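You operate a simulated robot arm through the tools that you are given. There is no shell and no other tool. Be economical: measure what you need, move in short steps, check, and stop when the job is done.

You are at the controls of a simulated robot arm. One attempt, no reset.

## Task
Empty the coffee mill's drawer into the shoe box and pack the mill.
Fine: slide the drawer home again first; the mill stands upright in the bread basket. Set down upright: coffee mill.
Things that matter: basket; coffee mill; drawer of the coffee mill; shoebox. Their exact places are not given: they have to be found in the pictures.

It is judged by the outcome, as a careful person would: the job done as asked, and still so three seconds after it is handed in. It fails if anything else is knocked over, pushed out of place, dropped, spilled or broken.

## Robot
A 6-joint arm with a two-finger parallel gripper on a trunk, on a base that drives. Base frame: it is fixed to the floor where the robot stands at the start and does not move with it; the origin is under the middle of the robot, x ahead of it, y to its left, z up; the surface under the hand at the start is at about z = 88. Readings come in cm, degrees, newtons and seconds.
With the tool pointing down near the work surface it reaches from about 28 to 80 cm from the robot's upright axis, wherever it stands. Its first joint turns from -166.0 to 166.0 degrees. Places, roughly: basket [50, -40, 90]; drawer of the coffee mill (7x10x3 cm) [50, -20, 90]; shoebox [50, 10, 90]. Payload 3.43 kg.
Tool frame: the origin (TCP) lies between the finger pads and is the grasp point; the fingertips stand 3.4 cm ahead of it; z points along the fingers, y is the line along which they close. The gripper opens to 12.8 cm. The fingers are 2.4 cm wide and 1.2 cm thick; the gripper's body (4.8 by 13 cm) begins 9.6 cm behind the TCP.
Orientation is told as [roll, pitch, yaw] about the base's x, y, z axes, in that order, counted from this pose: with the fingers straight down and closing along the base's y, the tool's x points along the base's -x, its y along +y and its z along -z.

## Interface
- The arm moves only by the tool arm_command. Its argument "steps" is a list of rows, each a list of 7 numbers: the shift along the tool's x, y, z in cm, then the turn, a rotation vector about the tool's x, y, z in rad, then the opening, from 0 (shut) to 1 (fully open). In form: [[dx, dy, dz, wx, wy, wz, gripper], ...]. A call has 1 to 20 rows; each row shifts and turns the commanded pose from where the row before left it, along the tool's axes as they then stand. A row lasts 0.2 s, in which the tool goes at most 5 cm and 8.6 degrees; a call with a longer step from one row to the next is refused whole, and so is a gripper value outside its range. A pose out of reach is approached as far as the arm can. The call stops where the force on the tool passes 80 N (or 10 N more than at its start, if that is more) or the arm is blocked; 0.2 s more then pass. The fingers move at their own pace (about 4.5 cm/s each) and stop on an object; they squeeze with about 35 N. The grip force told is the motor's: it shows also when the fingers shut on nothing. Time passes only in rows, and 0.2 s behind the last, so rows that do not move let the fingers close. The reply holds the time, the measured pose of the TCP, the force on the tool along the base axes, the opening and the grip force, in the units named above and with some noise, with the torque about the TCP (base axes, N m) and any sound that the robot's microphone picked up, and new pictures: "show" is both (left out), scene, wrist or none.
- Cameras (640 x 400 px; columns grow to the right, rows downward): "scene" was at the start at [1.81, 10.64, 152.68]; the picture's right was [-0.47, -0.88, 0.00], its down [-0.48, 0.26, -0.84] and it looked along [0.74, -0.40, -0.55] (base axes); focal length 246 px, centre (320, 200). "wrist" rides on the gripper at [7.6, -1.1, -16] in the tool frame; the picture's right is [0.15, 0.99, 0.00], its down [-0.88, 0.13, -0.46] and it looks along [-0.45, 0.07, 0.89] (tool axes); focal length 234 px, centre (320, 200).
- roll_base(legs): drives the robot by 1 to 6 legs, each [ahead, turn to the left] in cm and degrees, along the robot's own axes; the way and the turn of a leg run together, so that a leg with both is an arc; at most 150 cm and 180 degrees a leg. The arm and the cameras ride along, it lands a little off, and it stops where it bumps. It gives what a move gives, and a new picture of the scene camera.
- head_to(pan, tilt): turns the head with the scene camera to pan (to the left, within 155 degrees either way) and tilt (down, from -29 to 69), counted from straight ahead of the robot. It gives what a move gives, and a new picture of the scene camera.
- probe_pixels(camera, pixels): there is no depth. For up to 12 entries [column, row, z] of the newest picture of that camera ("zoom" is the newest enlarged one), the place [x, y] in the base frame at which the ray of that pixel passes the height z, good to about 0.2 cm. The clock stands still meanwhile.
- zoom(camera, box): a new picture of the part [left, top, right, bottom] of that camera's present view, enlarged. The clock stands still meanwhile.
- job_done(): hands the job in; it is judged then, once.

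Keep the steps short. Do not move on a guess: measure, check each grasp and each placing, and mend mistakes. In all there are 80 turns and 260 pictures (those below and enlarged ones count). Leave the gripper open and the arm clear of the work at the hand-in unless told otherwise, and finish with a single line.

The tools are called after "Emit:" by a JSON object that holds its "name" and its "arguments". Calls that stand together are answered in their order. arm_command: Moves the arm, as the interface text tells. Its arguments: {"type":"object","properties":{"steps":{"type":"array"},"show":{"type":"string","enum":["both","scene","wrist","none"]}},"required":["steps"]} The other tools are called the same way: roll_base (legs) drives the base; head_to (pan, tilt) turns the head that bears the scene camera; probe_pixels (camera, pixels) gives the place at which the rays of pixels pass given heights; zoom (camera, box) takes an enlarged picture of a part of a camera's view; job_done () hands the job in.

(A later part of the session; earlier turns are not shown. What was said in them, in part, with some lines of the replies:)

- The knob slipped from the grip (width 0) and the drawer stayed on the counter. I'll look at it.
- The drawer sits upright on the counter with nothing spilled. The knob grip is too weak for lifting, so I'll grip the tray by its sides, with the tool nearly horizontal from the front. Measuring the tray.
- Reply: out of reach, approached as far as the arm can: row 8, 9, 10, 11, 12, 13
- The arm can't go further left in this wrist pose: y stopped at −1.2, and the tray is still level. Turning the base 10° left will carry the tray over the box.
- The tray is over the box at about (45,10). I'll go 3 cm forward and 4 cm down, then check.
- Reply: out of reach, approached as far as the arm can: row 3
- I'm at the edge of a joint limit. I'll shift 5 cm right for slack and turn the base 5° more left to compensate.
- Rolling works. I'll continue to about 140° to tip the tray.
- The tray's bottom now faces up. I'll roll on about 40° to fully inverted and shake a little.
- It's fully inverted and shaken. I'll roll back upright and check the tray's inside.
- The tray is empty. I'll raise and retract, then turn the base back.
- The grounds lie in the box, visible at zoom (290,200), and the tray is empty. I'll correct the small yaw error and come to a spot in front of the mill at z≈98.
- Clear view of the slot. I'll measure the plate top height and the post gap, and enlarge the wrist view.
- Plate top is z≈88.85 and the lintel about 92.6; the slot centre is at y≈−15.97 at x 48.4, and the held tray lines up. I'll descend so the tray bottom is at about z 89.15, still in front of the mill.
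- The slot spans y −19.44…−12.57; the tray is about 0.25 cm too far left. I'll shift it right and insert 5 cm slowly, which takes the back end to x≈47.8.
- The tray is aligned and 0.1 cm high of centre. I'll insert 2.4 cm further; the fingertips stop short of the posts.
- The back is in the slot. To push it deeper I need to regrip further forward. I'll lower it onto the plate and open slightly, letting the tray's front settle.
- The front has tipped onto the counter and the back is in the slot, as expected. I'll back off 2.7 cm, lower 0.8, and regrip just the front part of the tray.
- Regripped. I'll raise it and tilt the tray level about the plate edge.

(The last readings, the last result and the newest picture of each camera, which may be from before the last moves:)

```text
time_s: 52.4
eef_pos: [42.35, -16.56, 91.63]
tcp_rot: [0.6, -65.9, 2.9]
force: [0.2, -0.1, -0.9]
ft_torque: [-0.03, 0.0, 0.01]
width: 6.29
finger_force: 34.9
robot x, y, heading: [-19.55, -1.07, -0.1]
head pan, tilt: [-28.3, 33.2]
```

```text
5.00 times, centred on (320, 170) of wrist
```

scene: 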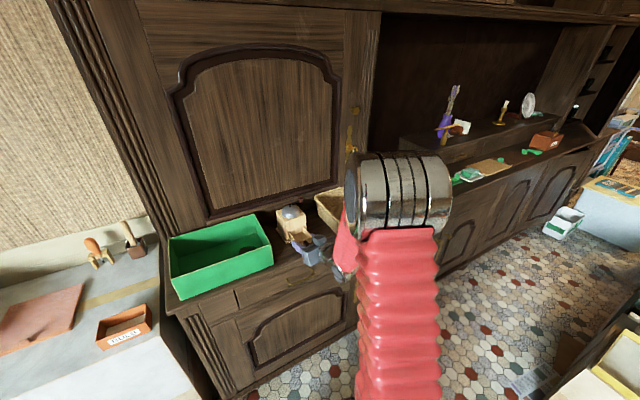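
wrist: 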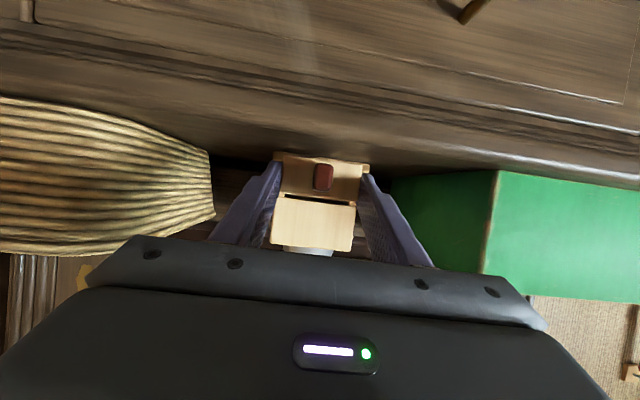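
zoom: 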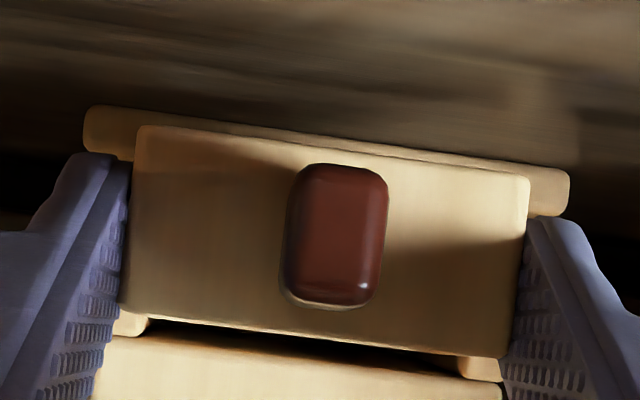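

It looks level. I'll push straight in 2.5 cm, watching the force.

Emit:
{"name": "arm_command", "arguments": {"steps": [[-0.2, 0, 0.457, 0, 0, 0, 0.35], [-0.2, 0, 0.457, 0, 0, 0, 0.35], [-0.2, 0, 0.457, 0, 0, 0, 0.35], [-0.2, 0, 0.457, 0, 0, 0, 0.35], [-0.2, 0, 0.457, 0, 0, 0, 0.35], [0, 0, 0, 0, 0, 0, 0.35]], "show": "wrist"}}

Emit:
{"name": "zoom", "arguments": {"camera": "scene", "box": [272, 205, 352, 255]}}

Emit:
{"name": "zoom", "arguments": {"camera": "wrist", "box": [256, 130, 384, 210]}}

```text
time_s: 53.8
eef_pos: [44.88, -16.36, 91.58]
tcp_rot: [0.7, -65.9, 3.0]
force: [0.4, 1.0, 2.0]
ft_torque: [-0.05, -0.04, 0.01]
width: 6.3
finger_force: 35.1
robot x, y, heading: [-19.73, -1.19, -0.2]
head pan, tilt: [-28.3, 33.2]
```

wrist: 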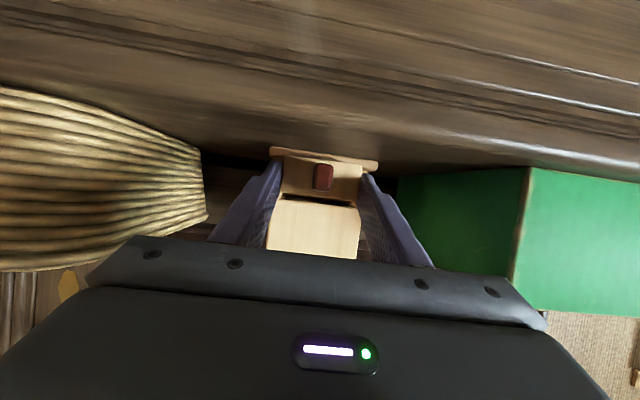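

```text
8.00 times, centred on (312, 230) of scene
```

zoom: 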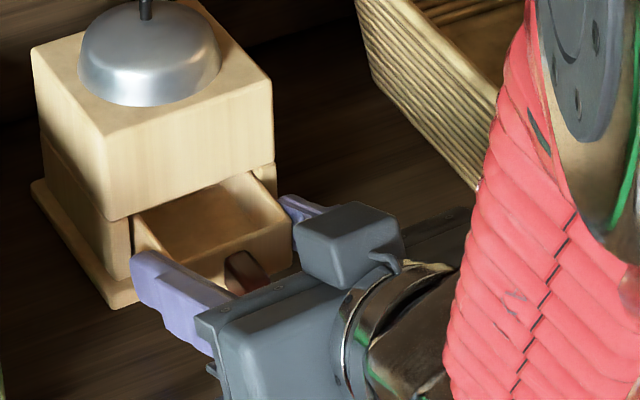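

```text
5.00 times, centred on (320, 170) of wrist
```

zoom: 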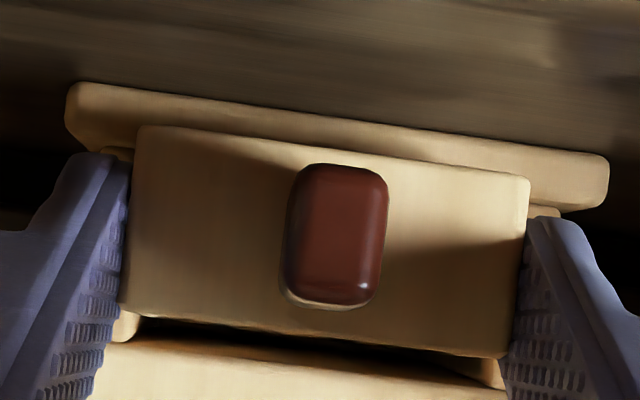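

It's in with little force. I'll release, back off, close the fingers and inspect.

Emit:
{"name": "arm_command", "arguments": {"steps": [[0, 0, 0, 0, 0, 0, 0.55], [0, 0, 0, 0, 0, 0, 0.6], [0.75, 0, -1.67, 0, 0, 0, 0.6], [0.75, 0, -1.67, 0, 0, 0, 0.6], [0.75, 0, -1.67, 0, 0, 0, 0.6], [-0.46, 0, -0.2, 0, 0, 0, 0.3], [0, 0, 0, 0, 0, 0, 0], [0, 0, 0, 0, 0, 0, 0], [0, 0, 0, 0, 0, 0, 0]], "show": "wrist"}}

Emit:
{"name": "zoom", "arguments": {"camera": "scene", "box": [272, 205, 352, 255]}}

Emit:
{"name": "zoom", "arguments": {"camera": "wrist", "box": [256, 130, 384, 210]}}

```text
time_s: 55.8
eef_pos: [39.5, -16.7, 92.08]
tcp_rot: [0.7, -65.9, 3.1]
force: [-0.7, -0.3, -0.2]
ft_torque: [0.03, -0.04, 0.04]
width: 0.01
finger_force: 9.0
robot x, y, heading: [-19.94, -0.97, -0.2]
head pan, tilt: [-28.3, 33.2]
```

wrist: 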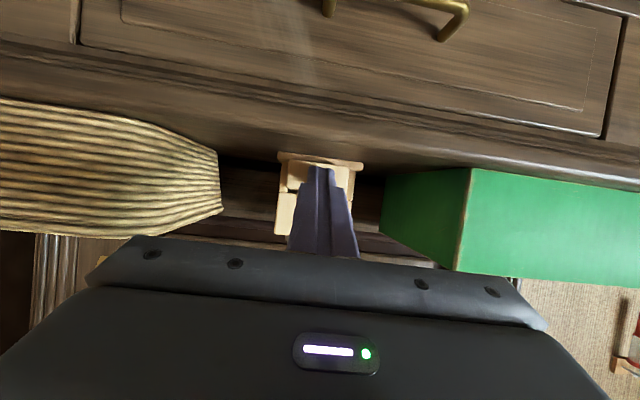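

```text
8.00 times, centred on (312, 230) of scene
```

zoom: 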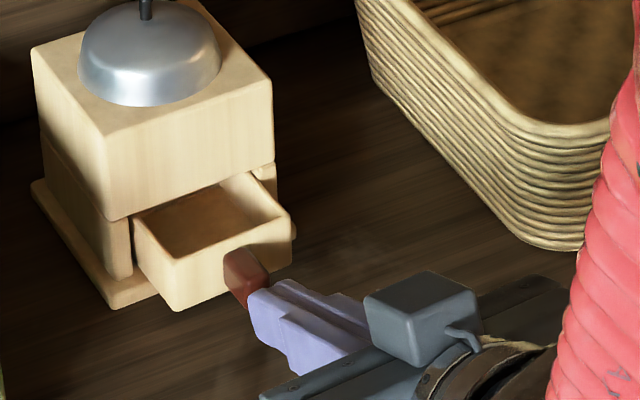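

```text
5.00 times, centred on (320, 170) of wrist
```

zoom: 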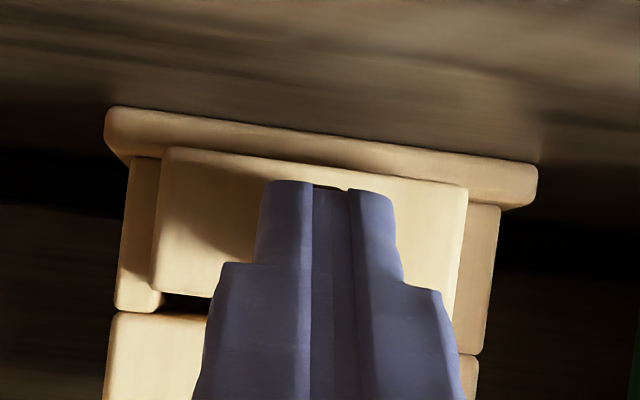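

The fingertips line up with the knob. I'll push 3.5 cm, leaving the last bit for a checked nudge.

Emit:
{"name": "arm_command", "arguments": {"steps": [[-0.2, 0, 0.457, 0, 0, 0, 0], [-0.2, 0, 0.457, 0, 0, 0, 0], [-0.2, 0, 0.457, 0, 0, 0, 0], [-0.2, 0, 0.457, 0, 0, 0, 0], [-0.2, 0, 0.457, 0, 0, 0, 0], [-0.2, 0, 0.457, 0, 0, 0, 0], [-0.2, 0, 0.457, 0, 0, 0, 0], [0, 0, 0, 0, 0, 0, 0]], "show": "none"}}

Emit:
{"name": "zoom", "arguments": {"camera": "scene", "box": [272, 205, 352, 255]}}

Emit:
{"name": "zoom", "arguments": {"camera": "wrist", "box": [256, 130, 384, 210]}}

```text
time_s: 57.6
eef_pos: [42.86, -16.53, 92.1]
tcp_rot: [0.7, -66.0, 3.0]
force: [-0.4, -0.1, 0.2]
ft_torque: [0.02, -0.01, -0.01]
width: 0.0
finger_force: 33.2
robot x, y, heading: [-19.87, -1.17, -0.4]
head pan, tilt: [-28.3, 33.2]
```

```text
8.00 times, centred on (312, 230) of scene
```

zoom: 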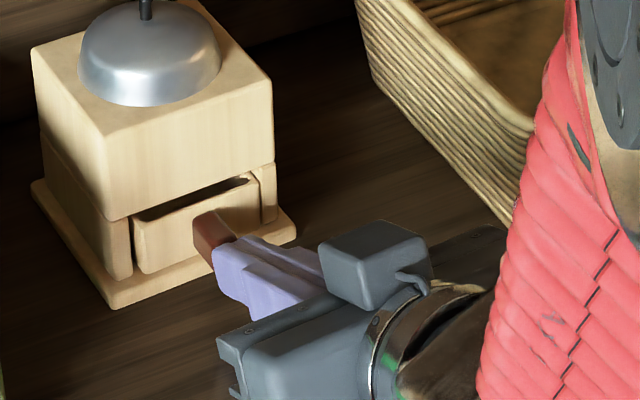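

```text
5.00 times, centred on (320, 170) of wrist
```

zoom: 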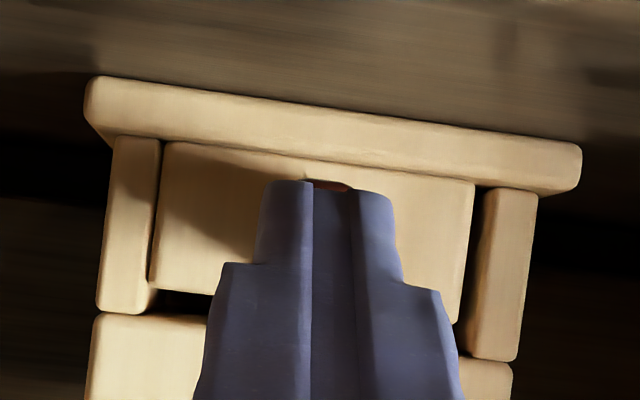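

Nearly home. I'll nudge 0.8 cm in fine steps.

Emit:
{"name": "arm_command", "arguments": {"steps": [[-0.081, 0, 0.183, 0, 0, 0, 0], [-0.081, 0, 0.183, 0, 0, 0, 0], [-0.081, 0, 0.183, 0, 0, 0, 0], [-0.081, 0, 0.183, 0, 0, 0, 0]], "show": "none"}}

Emit:
{"name": "zoom", "arguments": {"camera": "scene", "box": [272, 205, 352, 255]}}

Emit:
{"name": "zoom", "arguments": {"camera": "wrist", "box": [256, 130, 384, 210]}}

```text
time_s: 58.6
eef_pos: [43.56, -16.46, 91.93]
tcp_rot: [0.8, -66.1, 3.0]
force: [-4.9, 0.9, 0.8]
ft_torque: [0.03, -0.05, 0.0]
width: 0.01
finger_force: 32.6
robot x, y, heading: [-20.04, -0.99, -0.1]
head pan, tilt: [-28.3, 33.2]
```

```text
8.00 times, centred on (312, 230) of scene
```

zoom: 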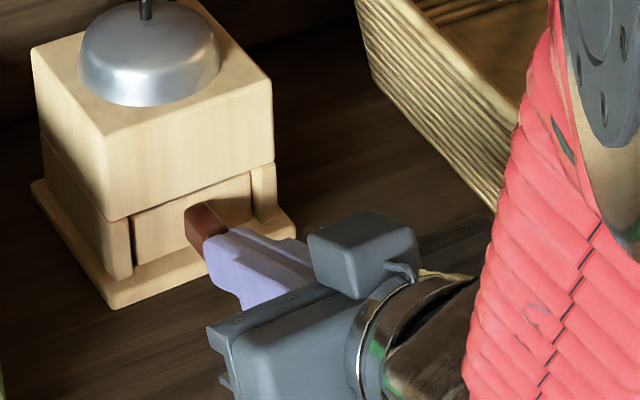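

```text
5.00 times, centred on (320, 170) of wrist
```

zoom: 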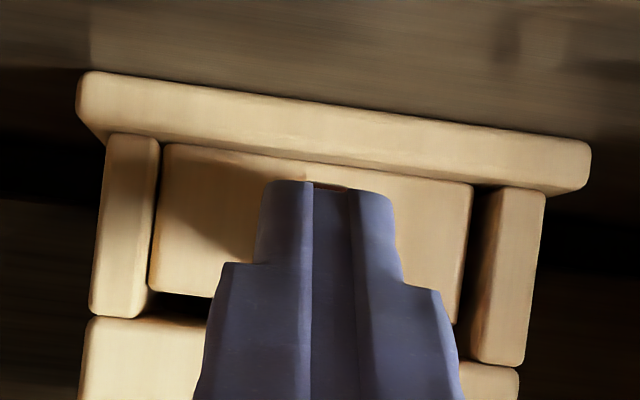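

A force of −4.9 N shows it meeting the stop, and the front looks flush. One more 0.2 cm nudge to confirm.

Emit:
{"name": "arm_command", "arguments": {"steps": [[-0.081, 0, 0.183, 0, 0, 0, 0]], "show": "none"}}

Emit:
{"name": "arm_command", "arguments": {"steps": [[0.8, 0, -1.8, 0, 0, 0, 0], [0.8, 0, -1.8, 0, 0, 0, 0], [-0.9, 0, -2.5, 0, 0, 0, 0.3], [-1.8, 0, -2.5, 0, 0, 0, 0.6], [-1.8, 0, -0.8, 0, 0, 0, 0.8]], "show": "wrist"}}

Emit:
{"name": "zoom", "arguments": {"camera": "scene", "box": [264, 195, 344, 245]}}

Emit:
{"name": "zoom", "arguments": {"camera": "wrist", "box": [256, 90, 384, 170]}}

```text
time_s: 59.0
eef_pos: [43.75, -16.44, 92.08]
tcp_rot: [0.9, -66.0, 3.0]
force: [-6.4, 0.9, 3.0]
ft_torque: [0.05, -0.03, 0.01]
width: 0.0
finger_force: 33.3
robot x, y, heading: [-19.79, -1.1, -0.2]
head pan, tilt: [-28.3, 33.2]
```

```text
time_s: 60.2
eef_pos: [36.38, -17.13, 98.43]
tcp_rot: [0.8, -65.8, 3.0]
force: [0.4, 0.5, 0.2]
ft_torque: [0.02, 0.03, 0.02]
width: 6.6
finger_force: 0.0
robot x, y, heading: [-19.74, -1.17, -0.2]
head pan, tilt: [-28.3, 33.2]
```

wrist: 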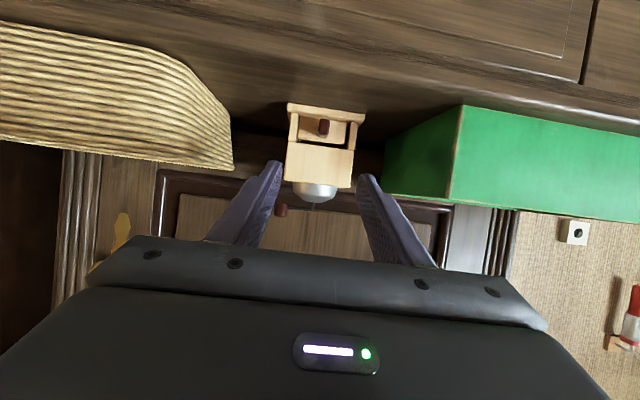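

```text
8.00 times, centred on (304, 220) of scene
```

zoom: 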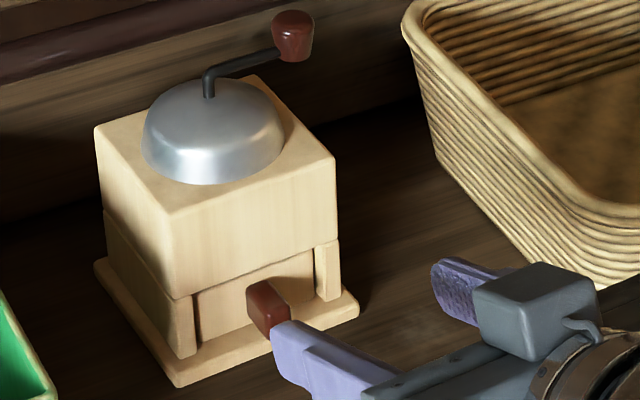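

```text
5.00 times, centred on (320, 130) of wrist
```

zoom: 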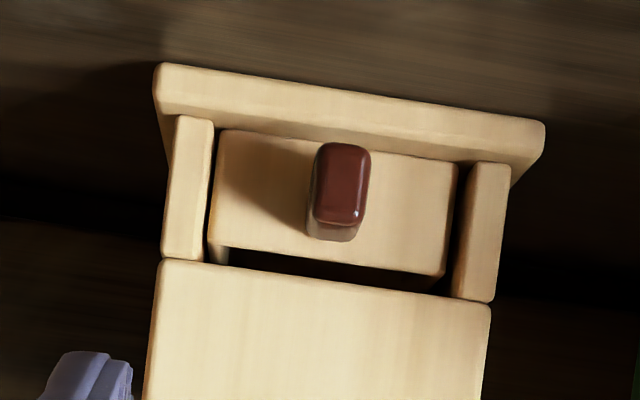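

The drawer is home and the mill hasn't moved. Now I'll open wide, tilt the tool to 45° and come to the pre-grasp position in front of and above the mill body.

Emit:
{"name": "arm_command", "arguments": {"steps": [[0, 0, 0, 0, 0.122, 0, 1], [0, 0, 0, 0, 0.122, 0, 1], [0, 0, 0, 0, 0.121, 0, 1], [-3.23, 0.13, 1.3, 0, 0, 0, 1], [-3.23, 0.13, 1.3, 0, 0, 0, 1], [-3.23, 0.13, 1.3, 0, 0, 0, 1], [0, 0, 0, 0, 0, 0, 1]]}}

Emit:
{"name": "zoom", "arguments": {"camera": "wrist", "box": [200, 60, 440, 210]}}

Emit:
{"name": "zoom", "arguments": {"camera": "scene", "box": [256, 180, 352, 240]}}

```text
time_s: 61.8
eef_pos: [46.06, -16.03, 102.52]
tcp_rot: [0.4, -45.0, 3.3]
force: [0.1, 0.3, 0.2]
ft_torque: [0.03, -0.03, 0.01]
width: 12.8
finger_force: 0.0
robot x, y, heading: [-19.9, -0.96, -0.4]
head pan, tilt: [-28.3, 33.2]
```

scene: 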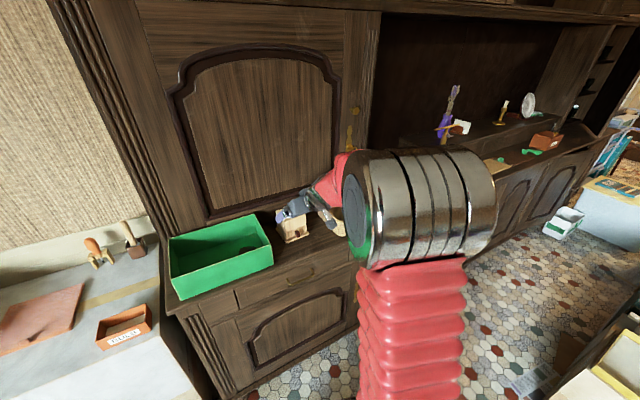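
wrist: 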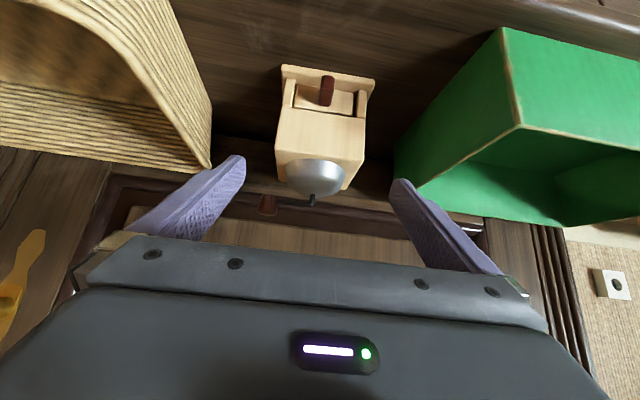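

```text
2.67 times, centred on (320, 135) of wrist
```

zoom: 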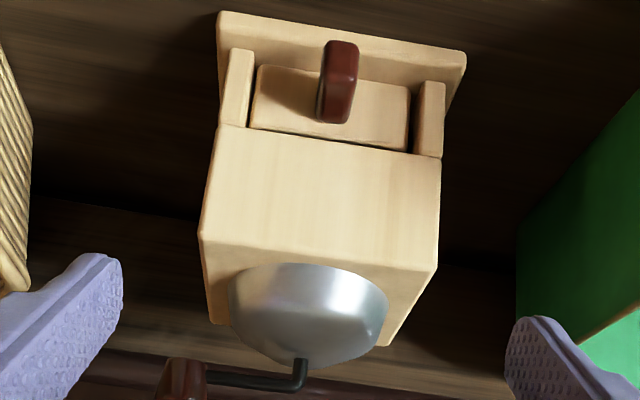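

```text
6.67 times, centred on (304, 210) of scene
```

zoom: 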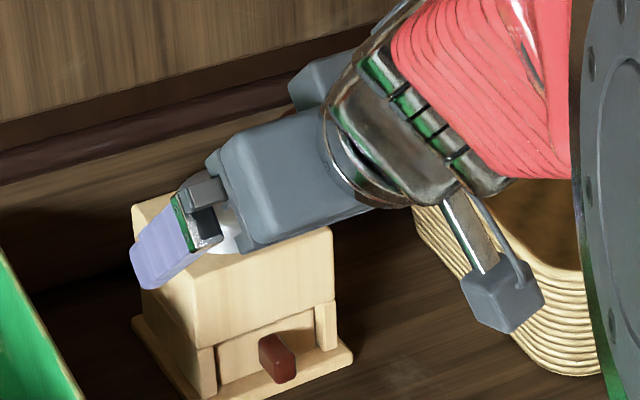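

The mill body is centred between the fingers. I'll advance 9.8 cm along the tool axis so the pads flank the body below the crank.

Emit:
{"name": "arm_command", "arguments": {"steps": [[0, 0, 2.45, 0, 0, 0, 1], [0, 0, 2.45, 0, 0, 0, 1], [0, 0, 2.45, 0, 0, 0, 1], [0, -0.1, 2.45, 0, 0, 0, 1], [0, 0, 0, 0, 0, 0, 1]]}}

Emit:
{"name": "zoom", "arguments": {"camera": "wrist", "box": [200, 100, 440, 250]}}

Emit:
{"name": "zoom", "arguments": {"camera": "scene", "box": [256, 180, 352, 240]}}

```text
time_s: 63.0
eef_pos: [52.8, -15.52, 95.62]
tcp_rot: [0.4, -45.1, 3.3]
force: [-0.3, 0.1, 0.6]
ft_torque: [-0.03, 0.0, 0.02]
width: 12.82
finger_force: 0.0
robot x, y, heading: [-19.84, -1.01, -0.3]
head pan, tilt: [-28.3, 33.2]
```

scene: 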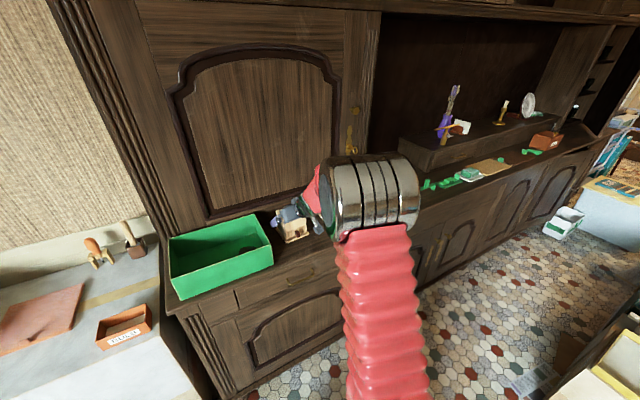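
wrist: 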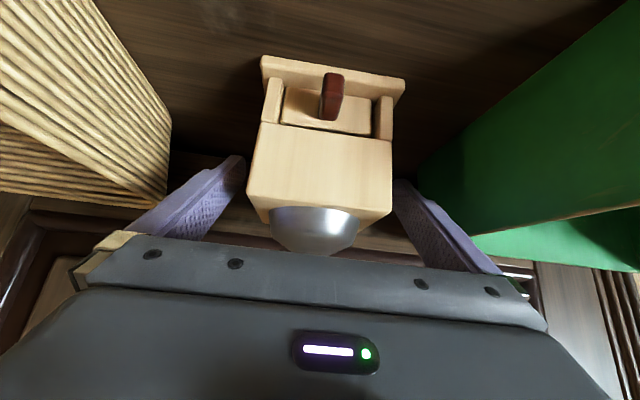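

```text
2.67 times, centred on (320, 175) of wrist
```

zoom: 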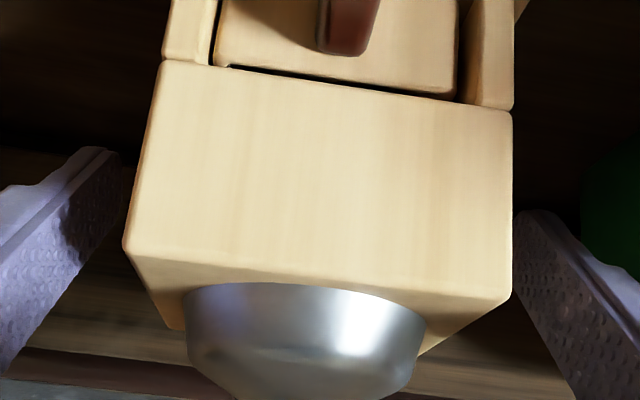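

```text
6.67 times, centred on (304, 210) of scene
```

zoom: 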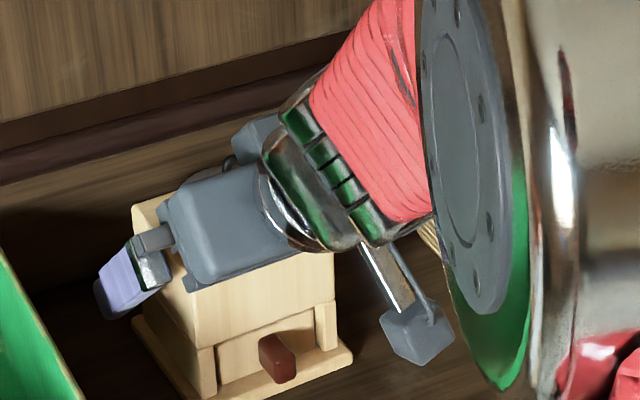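

Flanked and centred. Closing on the body.

Emit:
{"name": "arm_command", "arguments": {"steps": [[0, 0, 0, 0, 0, 0, 0.85], [0, 0, 0, 0, 0, 0, 0.7], [0, 0, 0, 0, 0, 0, 0.6], [0, 0, 0, 0, 0, 0, 0.5], [0, 0, 0, 0, 0, 0, 0.45], [0, 0, 0, 0, 0, 0, 0.45]]}}

Emit:
{"name": "zoom", "arguments": {"camera": "scene", "box": [256, 180, 352, 240]}}

```text
time_s: 64.4
eef_pos: [52.93, -15.52, 95.78]
tcp_rot: [0.3, -44.9, 3.5]
force: [-0.6, -4.3, 0.4]
ft_torque: [-0.79, -0.25, -0.13]
width: 8.78
finger_force: 35.0
robot x, y, heading: [-19.9, -1.18, -0.2]
head pan, tilt: [-28.3, 33.2]
```

scene: 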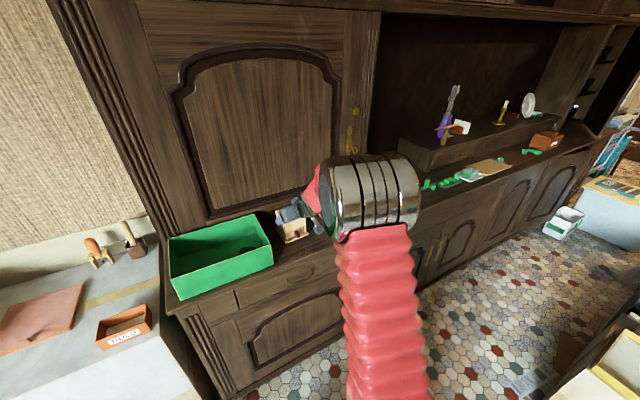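
wrist: 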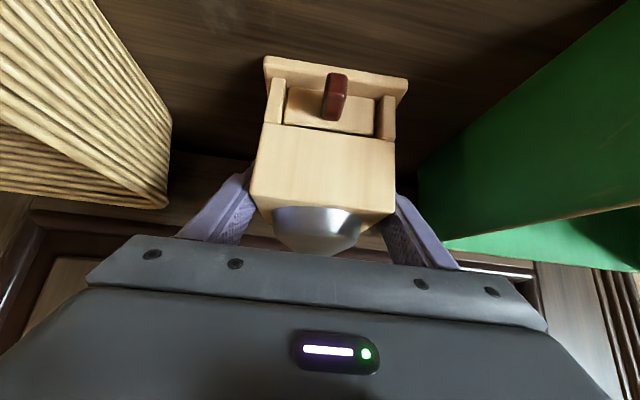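

```text
6.67 times, centred on (304, 210) of scene
```

zoom: 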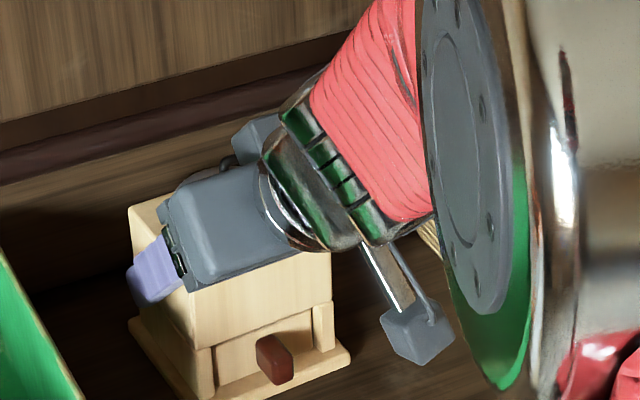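

Held at 8.78 cm. Test lift of 2 cm.

Emit:
{"name": "arm_command", "arguments": {"steps": [[-0.35, 0, -0.35, 0, 0, 0, 0.45], [-0.35, 0, -0.35, 0, 0, 0, 0.45], [-0.71, 0, -0.71, 0, 0, 0, 0.45], [0, 0, 0, 0, 0, 0, 0.45]]}}

Emit:
{"name": "zoom", "arguments": {"camera": "scene", "box": [256, 180, 352, 240]}}

```text
time_s: 65.4
eef_pos: [52.92, -15.51, 97.59]
tcp_rot: [0.6, -44.9, 3.3]
force: [0.4, -0.2, -10.8]
ft_torque: [-0.02, 0.08, 0.04]
width: 8.79
finger_force: 35.2
robot x, y, heading: [-20.13, -0.66, -0.1]
head pan, tilt: [-28.3, 33.2]
```

scene: 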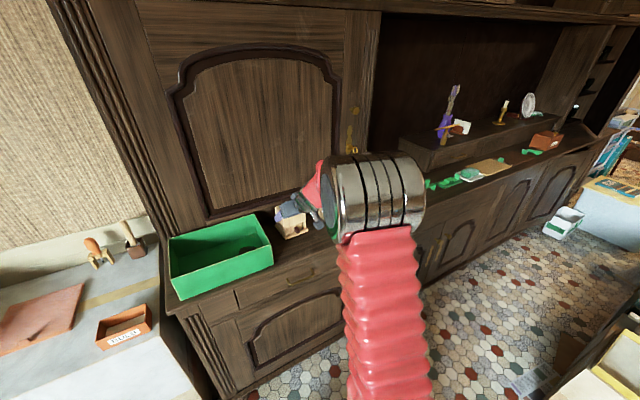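
wrist: 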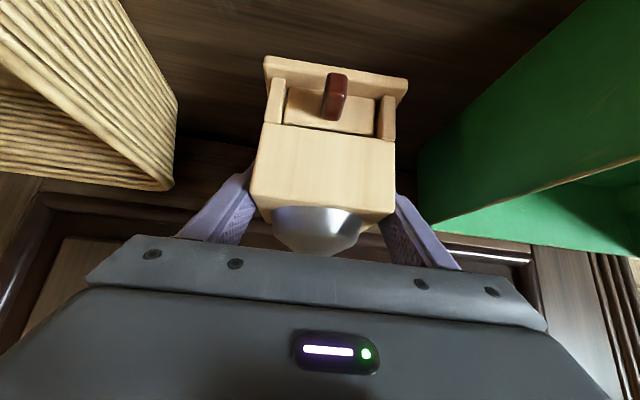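

```text
6.67 times, centred on (304, 210) of scene
```

zoom: 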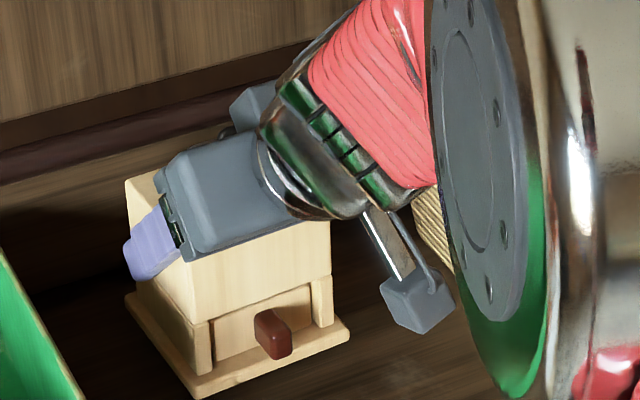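

The mill lifts cleanly and stays level (10.8 N). I'll raise it 10 cm so its foot clears the basket rim.

Emit:
{"name": "arm_command", "arguments": {"steps": [[-0.5, 0, -0.5, 0, 0, 0, 0.45], [-0.9, 0, -0.9, 0, 0, 0, 0.45], [-0.9, 0, -0.9, 0, 0, 0, 0.45], [-0.9, 0, -0.9, 0, 0, 0, 0.45], [-0.9, 0, -0.9, 0, 0, 0, 0.45], [-0.9, 0, -0.9, 0, 0, 0, 0.45], [-0.9, 0, -0.9, 0, 0, 0, 0.45], [-0.9, 0, -0.9, 0, 0, 0, 0.45], [-0.5, 0, -0.5, 0, 0, 0, 0.45], [0, 0, 0, 0, 0, 0, 0.45]]}}

```text
time_s: 67.6
eef_pos: [52.76, -15.6, 107.95]
tcp_rot: [0.3, -45.0, 3.4]
force: [0.0, 0.1, -9.9]
ft_torque: [0.0, 0.06, -0.01]
width: 8.81
finger_force: 34.5
robot x, y, heading: [-19.53, -1.05, -0.2]
head pan, tilt: [-28.3, 33.2]
```

scene: 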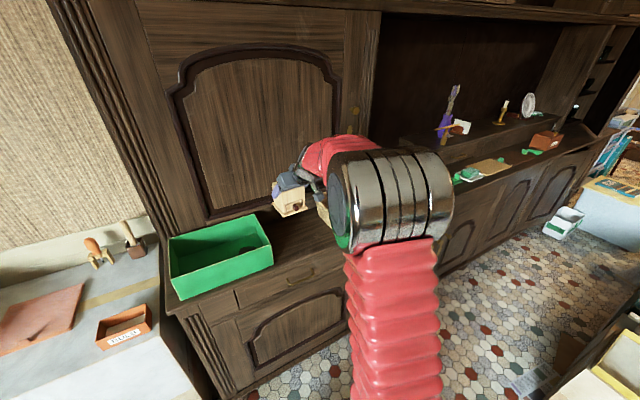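
wrist: 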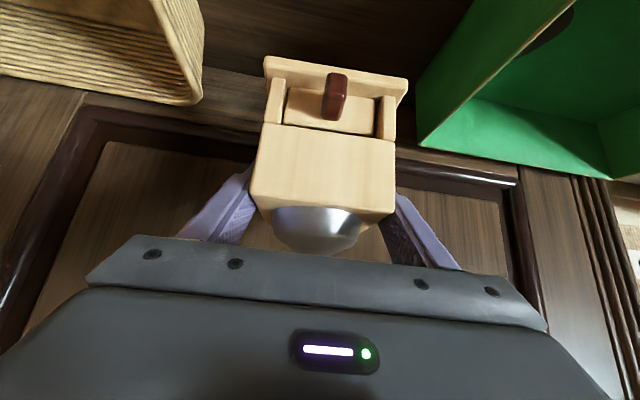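

The foot is at about z 100, above the rim at 96. I'll carry it sideways toward the basket, first half.

Emit:
{"name": "arm_command", "arguments": {"steps": [[0.1, -1, -0.1, 0, 0, 0, 0.45], [0.2, -2, -0.2, 0, 0, 0, 0.45], [0.2, -2, -0.2, 0, 0, 0, 0.45], [0.2, -2, -0.2, 0, 0, 0, 0.45], [0.2, -2, -0.2, 0, 0, 0, 0.45], [0.2, -2, -0.2, 0, 0, 0, 0.45], [0.2, -2, -0.2, 0, 0, 0, 0.45], [0.1, -1, -0.1, 0, 0, 0, 0.45]]}}

```text
time_s: 69.4
eef_pos: [51.95, -29.66, 107.9]
tcp_rot: [0.4, -45.0, 3.3]
force: [-0.9, 0.5, -9.4]
ft_torque: [-0.01, 0.06, 0.02]
width: 8.77
finger_force: 34.8
robot x, y, heading: [-19.81, -1.36, 0.0]
head pan, tilt: [-28.3, 33.2]
```

scene: 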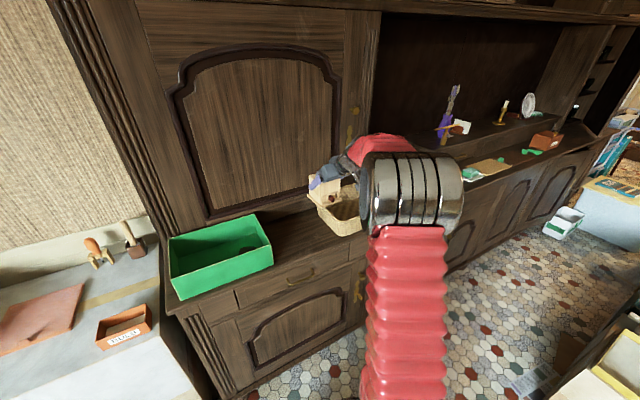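
wrist: 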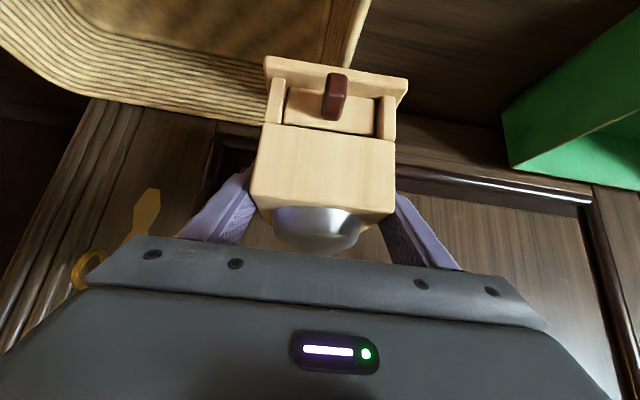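

All fine. I'll carry on to y≈−44.

Emit:
{"name": "arm_command", "arguments": {"steps": [[0.1, -1, -0.1, 0, 0, 0, 0.45], [0.2, -2, -0.2, 0, 0, 0, 0.45], [0.2, -2, -0.2, 0, 0, 0, 0.45], [0.2, -2, -0.2, 0, 0, 0, 0.45], [0.2, -2, -0.2, 0, 0, 0, 0.45], [0.2, -2, -0.2, 0, 0, 0, 0.45], [0.2, -2, -0.2, 0, 0, 0, 0.45], [0.1, -1.3, -0.1, 0, 0, 0, 0.45], [0, 0, 0, 0, 0, 0, 0.45]]}}

Emit:
{"name": "zoom", "arguments": {"camera": "wrist", "box": [120, 0, 520, 250]}}

Emit:
{"name": "head_to", "arguments": {"pan": -36, "tilt": 36}}

```text
time_s: 71.4
eef_pos: [50.75, -44.18, 107.76]
tcp_rot: [0.5, -44.9, 3.3]
force: [0.2, 0.3, -9.5]
ft_torque: [0.02, 0.08, -0.01]
width: 8.78
finger_force: 34.8
robot x, y, heading: [-19.63, -1.04, -0.2]
head pan, tilt: [-28.3, 33.2]
```

scene: 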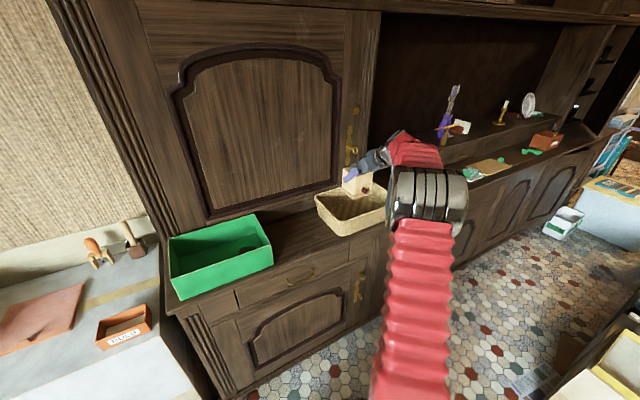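
wrist: 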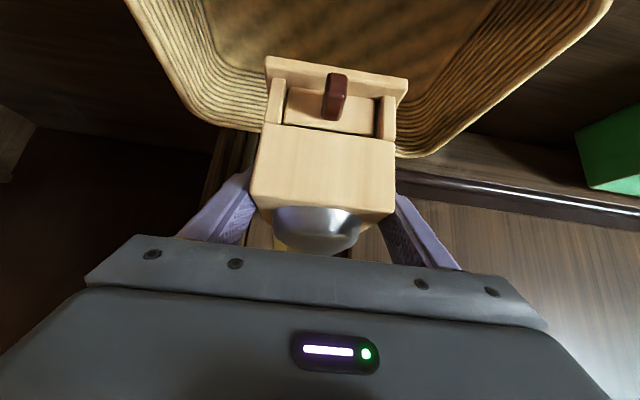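

```text
1.60 times, centred on (320, 125) of wrist
```

zoom: 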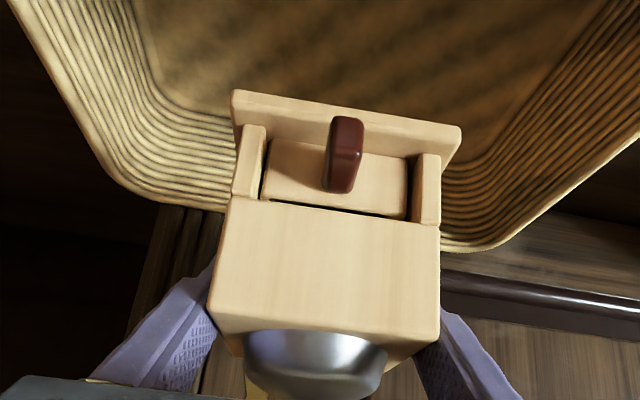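

```text
time_s: 72.0
eef_pos: [50.63, -44.07, 107.88]
tcp_rot: [0.6, -45.0, 3.3]
force: [0.6, -1.1, -9.2]
ft_torque: [0.0, 0.06, -0.03]
width: 8.81
finger_force: 35.2
robot x, y, heading: [-19.91, -1.12, -0.3]
head pan, tilt: [-36.0, 36.0]
```

scene: 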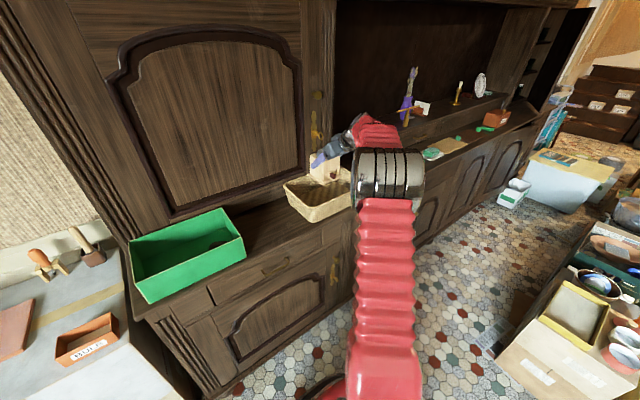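

Now I'll measure the basket rim and floor again, with the mill above it.

Emit:
{"name": "zoom", "arguments": {"camera": "scene", "box": [272, 145, 368, 225]}}

Emit:
{"name": "probe_pixels", "arguments": {"camera": "wrist", "pixels": [[125, 0, 96], [165, 65, 96], [185, 112, 96], [220, 127, 96], [400, 156, 96], [460, 130, 96], [600, 20, 96], [228, 65, 88.7], [450, 60, 88.7]]}}

```text
5.00 times, centred on (320, 185) of scene
```

zoom: 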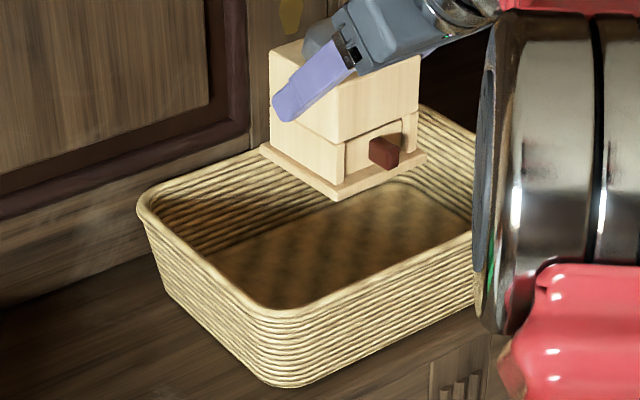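

```text
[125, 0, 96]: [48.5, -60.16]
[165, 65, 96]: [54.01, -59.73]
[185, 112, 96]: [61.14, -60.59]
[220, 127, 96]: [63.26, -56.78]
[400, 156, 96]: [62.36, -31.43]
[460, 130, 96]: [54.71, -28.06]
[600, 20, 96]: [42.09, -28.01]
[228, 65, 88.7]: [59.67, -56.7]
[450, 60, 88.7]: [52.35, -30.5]
```

Emit:
{"name": "probe_pixels", "arguments": {"camera": "zoom", "pixels": [[280, 308, 88.7], [205, 250, 88.7], [385, 183, 88.7], [470, 228, 88.7], [143, 205, 96], [275, 313, 96], [338, 200, 100], [262, 147, 100], [428, 158, 100]]}}

```text
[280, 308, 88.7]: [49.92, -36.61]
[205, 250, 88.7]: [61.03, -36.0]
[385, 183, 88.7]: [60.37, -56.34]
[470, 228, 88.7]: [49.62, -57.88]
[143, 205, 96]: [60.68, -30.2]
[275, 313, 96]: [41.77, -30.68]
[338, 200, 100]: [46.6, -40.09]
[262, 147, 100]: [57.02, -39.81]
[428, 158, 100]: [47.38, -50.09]
```

The mill plate (x 46.6–57, y −50…−40) is centred over the basket floor (x≈42–60, y≈−57…−36). I'll lower it 10.5 cm.

Emit:
{"name": "arm_command", "arguments": {"steps": [[0.4, -0.4, 0.4, 0, 0, 0, 0.45], [1.0, -0.4, 1.0, 0, 0, 0, 0.45], [1.0, 0, 1.0, 0, 0, 0, 0.45], [1.0, 0, 1.0, 0, 0, 0, 0.45], [1.0, 0, 1.0, 0, 0, 0, 0.45], [1.0, 0, 1.0, 0, 0, 0, 0.45], [1.0, 0, 1.0, 0, 0, 0, 0.45], [0.6, 0, 0.6, 0, 0, 0, 0.45], [0.4, 0, 0.4, 0, 0, 0, 0.45], [0, 0, 0, 0, 0, 0, 0.45]]}}

Emit:
{"name": "zoom", "arguments": {"camera": "scene", "box": [272, 145, 368, 225]}}

```text
time_s: 74.2
eef_pos: [50.79, -44.81, 97.35]
tcp_rot: [0.5, -45.0, 3.3]
force: [-0.2, -0.6, -10.4]
ft_torque: [-0.02, 0.06, -0.02]
width: 8.81
finger_force: 34.3
robot x, y, heading: [-19.7, -0.96, -0.2]
head pan, tilt: [-36.0, 36.0]
```

scene: 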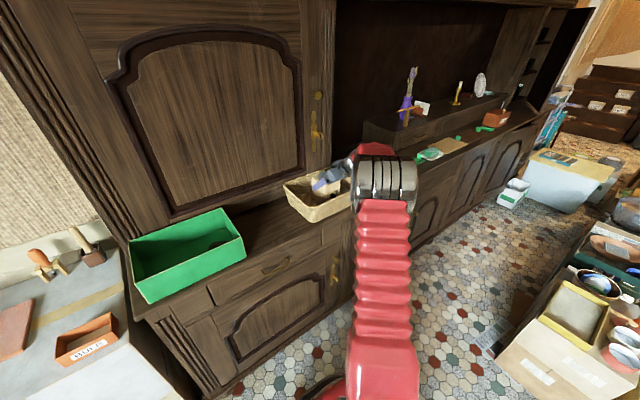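
wrist: 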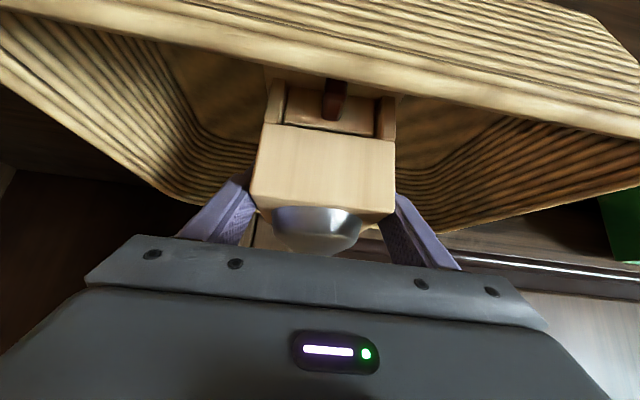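

```text
5.00 times, centred on (320, 185) of scene
```

zoom: 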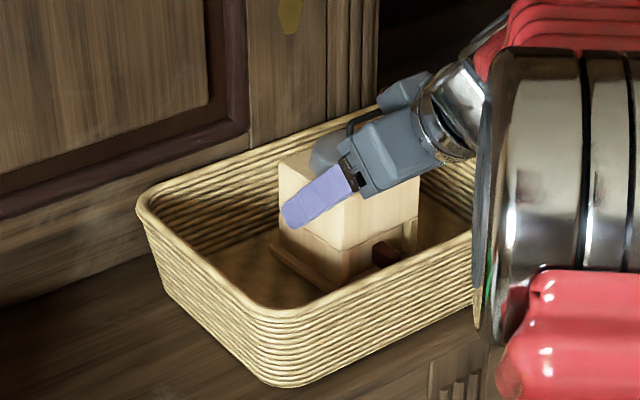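

I'll lower in fine 0.2 cm steps until the floor takes the weight.

Emit:
{"name": "arm_command", "arguments": {"steps": [[0.14, 0, 0.14, 0, 0, 0, 0.45], [0.14, 0, 0.14, 0, 0, 0, 0.45], [0.14, 0, 0.14, 0, 0, 0, 0.45], [0, 0, 0, 0, 0, 0, 0.45]], "show": "none"}}

Emit:
{"name": "arm_command", "arguments": {"steps": [[0.14, 0, 0.14, 0, 0, 0, 0.45], [0, 0, 0, 0, 0, 0, 0.45]], "show": "none"}}

```text
time_s: 75.2
eef_pos: [50.86, -44.98, 96.68]
tcp_rot: [0.5, -44.9, 3.3]
force: [-1.1, 0.6, -9.5]
ft_torque: [0.01, 0.02, 0.03]
width: 8.77
finger_force: 35.1
robot x, y, heading: [-19.63, -1.25, 0.1]
head pan, tilt: [-36.0, 36.0]
```

```text
time_s: 75.8
eef_pos: [50.8, -44.91, 96.48]
tcp_rot: [0.4, -45.0, 3.4]
force: [-1.5, 0.2, -7.2]
ft_torque: [-0.09, -0.07, -0.03]
width: 8.78
finger_force: 35.0
robot x, y, heading: [-19.72, -1.07, 0.0]
head pan, tilt: [-36.0, 36.0]
```

Contact is beginning (−7 N). Another 0.1–0.15 cm.

Emit:
{"name": "arm_command", "arguments": {"steps": [[0.08, 0, 0.08, 0, 0, 0, 0.45], [0, 0, 0, 0, 0, 0, 0.45]], "show": "none"}}

Emit:
{"name": "zoom", "arguments": {"camera": "scene", "box": [272, 145, 368, 225]}}

```text
time_s: 76.5
eef_pos: [50.93, -44.92, 96.6]
tcp_rot: [0.3, -45.1, 3.4]
force: [-0.3, 1.8, 1.7]
ft_torque: [-0.46, 0.64, -0.13]
width: 8.78
finger_force: 34.7
robot x, y, heading: [-19.73, -1.04, -0.1]
head pan, tilt: [-36.0, 36.0]
```

```text
5.00 times, centred on (320, 185) of scene
```

zoom: 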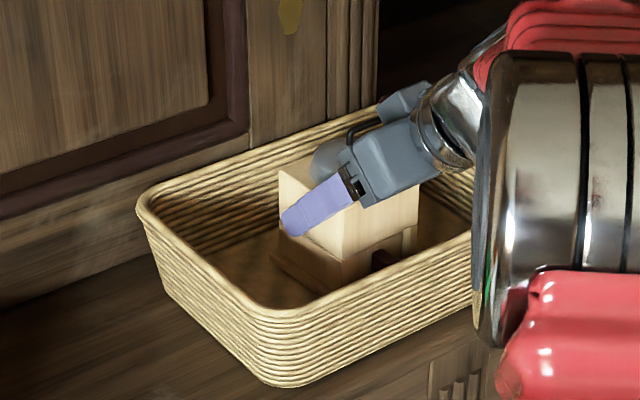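

The floor now carries the weight (+1.7 N). I'll open gently; the side walls are clear.

Emit:
{"name": "arm_command", "arguments": {"steps": [[0, 0, 0, 0, 0, 0, 0.72], [0, 0, 0, 0, 0, 0, 0.78], [0, 0, 0, 0, 0, 0, 0.9], [0, 0, 0, 0, 0, 0, 1], [0, 0, 0, 0, 0, 0, 1]]}}

Emit:
{"name": "zoom", "arguments": {"camera": "scene", "box": [272, 145, 368, 225]}}

```text
time_s: 77.7
eef_pos: [50.83, -44.79, 96.58]
tcp_rot: [0.4, -44.9, 3.5]
force: [0.8, -0.1, -1.0]
ft_torque: [0.01, 0.0, 0.01]
width: 12.79
finger_force: 0.1
robot x, y, heading: [-19.99, -1.3, -0.0]
head pan, tilt: [-36.0, 36.0]
```

scene: 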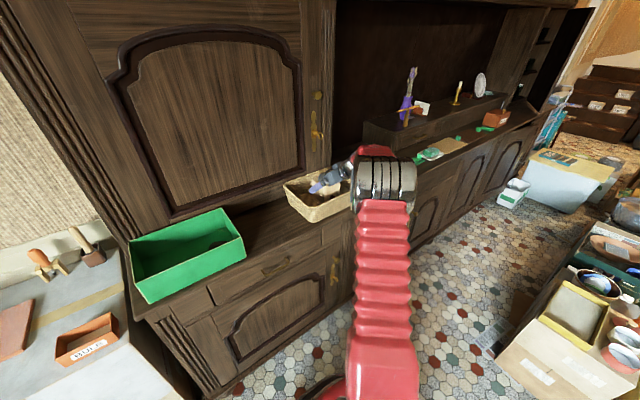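
wrist: 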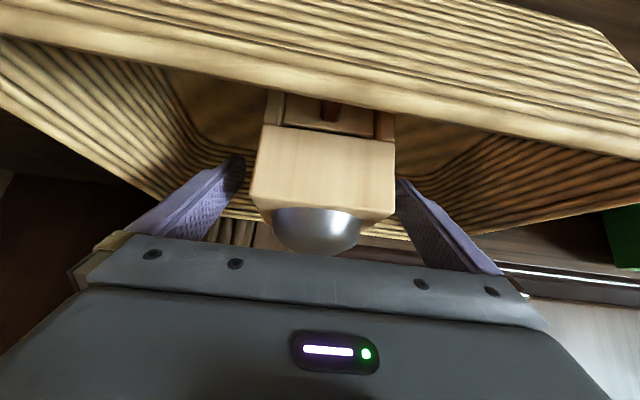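

```text
5.00 times, centred on (320, 185) of scene
```

zoom: 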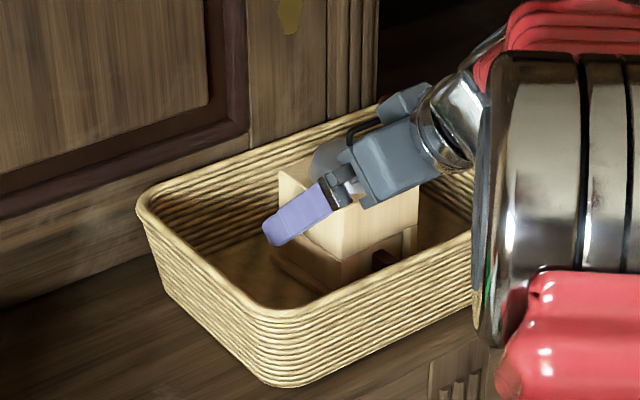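

It's released and the mill is still. I'll withdraw along the tool axis, the way I came in.

Emit:
{"name": "arm_command", "arguments": {"steps": [[0, 0, -1.5, 0, 0, 0, 1], [0, 0, -3, 0, 0, 0, 1], [0, 0, -3, 0, 0, 0, 1], [0, 0, -3.5, 0, 0, 0, 1], [0, 0, -3.5, 0, 0, 0, 1], [-2, 0, -3.5, 0, 0, 0, 1], [-2, 2, -3, 0, 0, 0, 1]]}}

Emit:
{"name": "zoom", "arguments": {"camera": "scene", "box": [272, 145, 368, 225]}}

Emit:
{"name": "zoom", "arguments": {"camera": "scene", "box": [120, 180, 280, 310]}}

```text
time_s: 79.2
eef_pos: [38.6, -43.65, 114.07]
tcp_rot: [0.6, -44.9, 3.3]
force: [0.6, 0.2, 0.3]
ft_torque: [0.02, -0.02, 0.02]
width: 12.79
finger_force: 0.1
robot x, y, heading: [-19.65, -1.34, -0.4]
head pan, tilt: [-36.0, 36.0]
```

scene: 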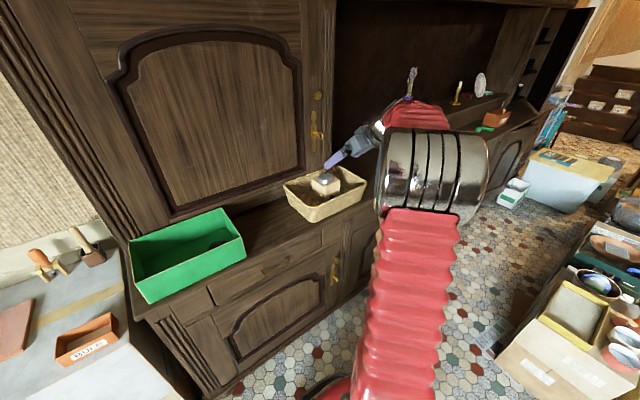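
wrist: 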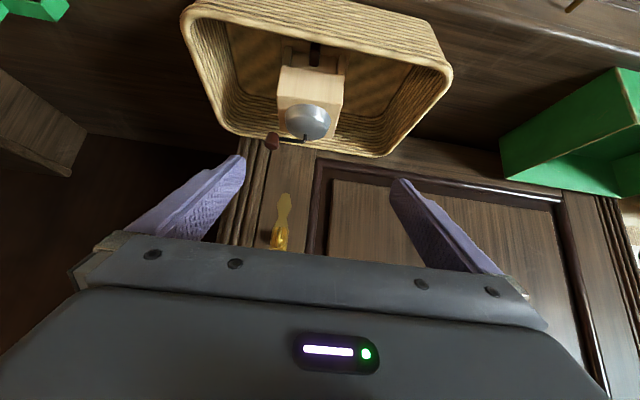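

```text
5.00 times, centred on (320, 185) of scene
```

zoom: 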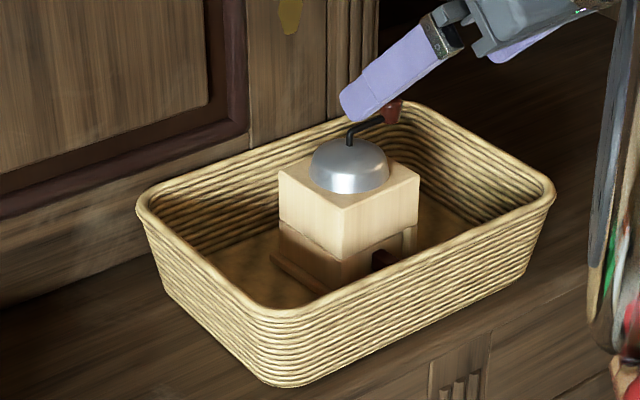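

```text
3.08 times, centred on (200, 245) of scene
```

zoom: 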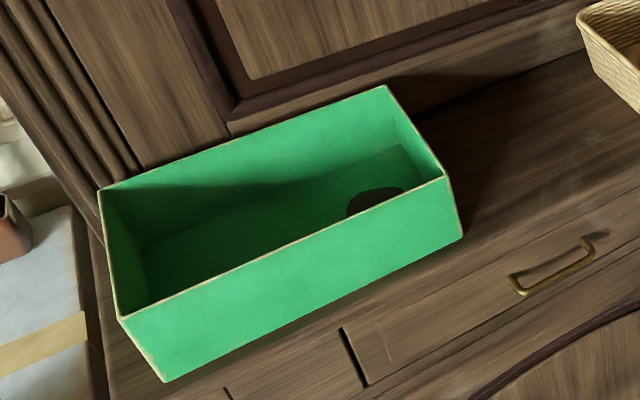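

The mill stands upright in the basket and the grounds are in the box. A last check that the drawer is still home, while lifting a little clearer.

Emit:
{"name": "zoom", "arguments": {"camera": "wrist", "box": [240, 20, 384, 110]}}

Emit:
{"name": "arm_command", "arguments": {"steps": [[-2.8, 0, -2.8, 0, 0, 0, 1], [-2.8, 0, -2.8, 0, 0, 0, 1], [0, 0, 0, 0, 0, 0, 1]], "show": "wrist"}}

Emit:
{"name": "zoom", "arguments": {"camera": "wrist", "box": [240, 0, 400, 100]}}

```text
4.44 times, centred on (312, 65) of wrist
```

zoom: 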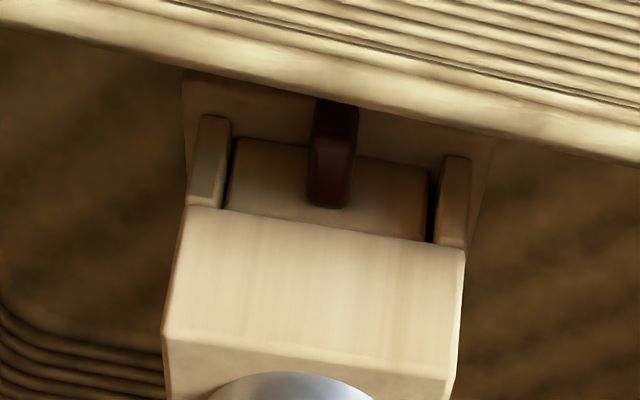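

```text
time_s: 80.0
eef_pos: [38.7, -43.72, 122.12]
tcp_rot: [0.5, -45.0, 3.3]
force: [-0.2, -0.5, 0.1]
ft_torque: [0.02, -0.02, -0.01]
width: 12.79
finger_force: 0.0
robot x, y, heading: [-19.82, -0.99, -0.2]
head pan, tilt: [-36.0, 36.0]
```

wrist: 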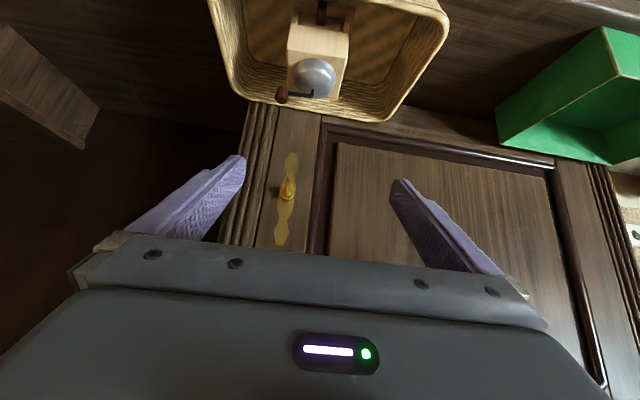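

```text
4.00 times, centred on (320, 50) of wrist
```

zoom: 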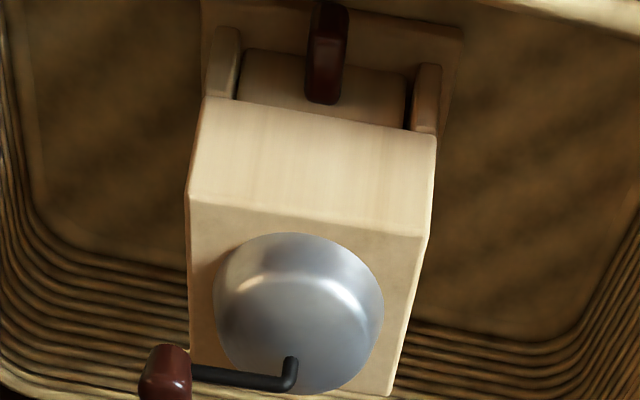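

The drawer is closed, the mill stands flat on the basket floor, the gripper is open and the arm is clear. Handing in.

Emit:
{"name": "job_done", "arguments": {}}

```text
The job is handed in.
```

The drawer's grounds are in the shoe box, the drawer is slid home again, and the coffee mill stands upright in the bread basket.
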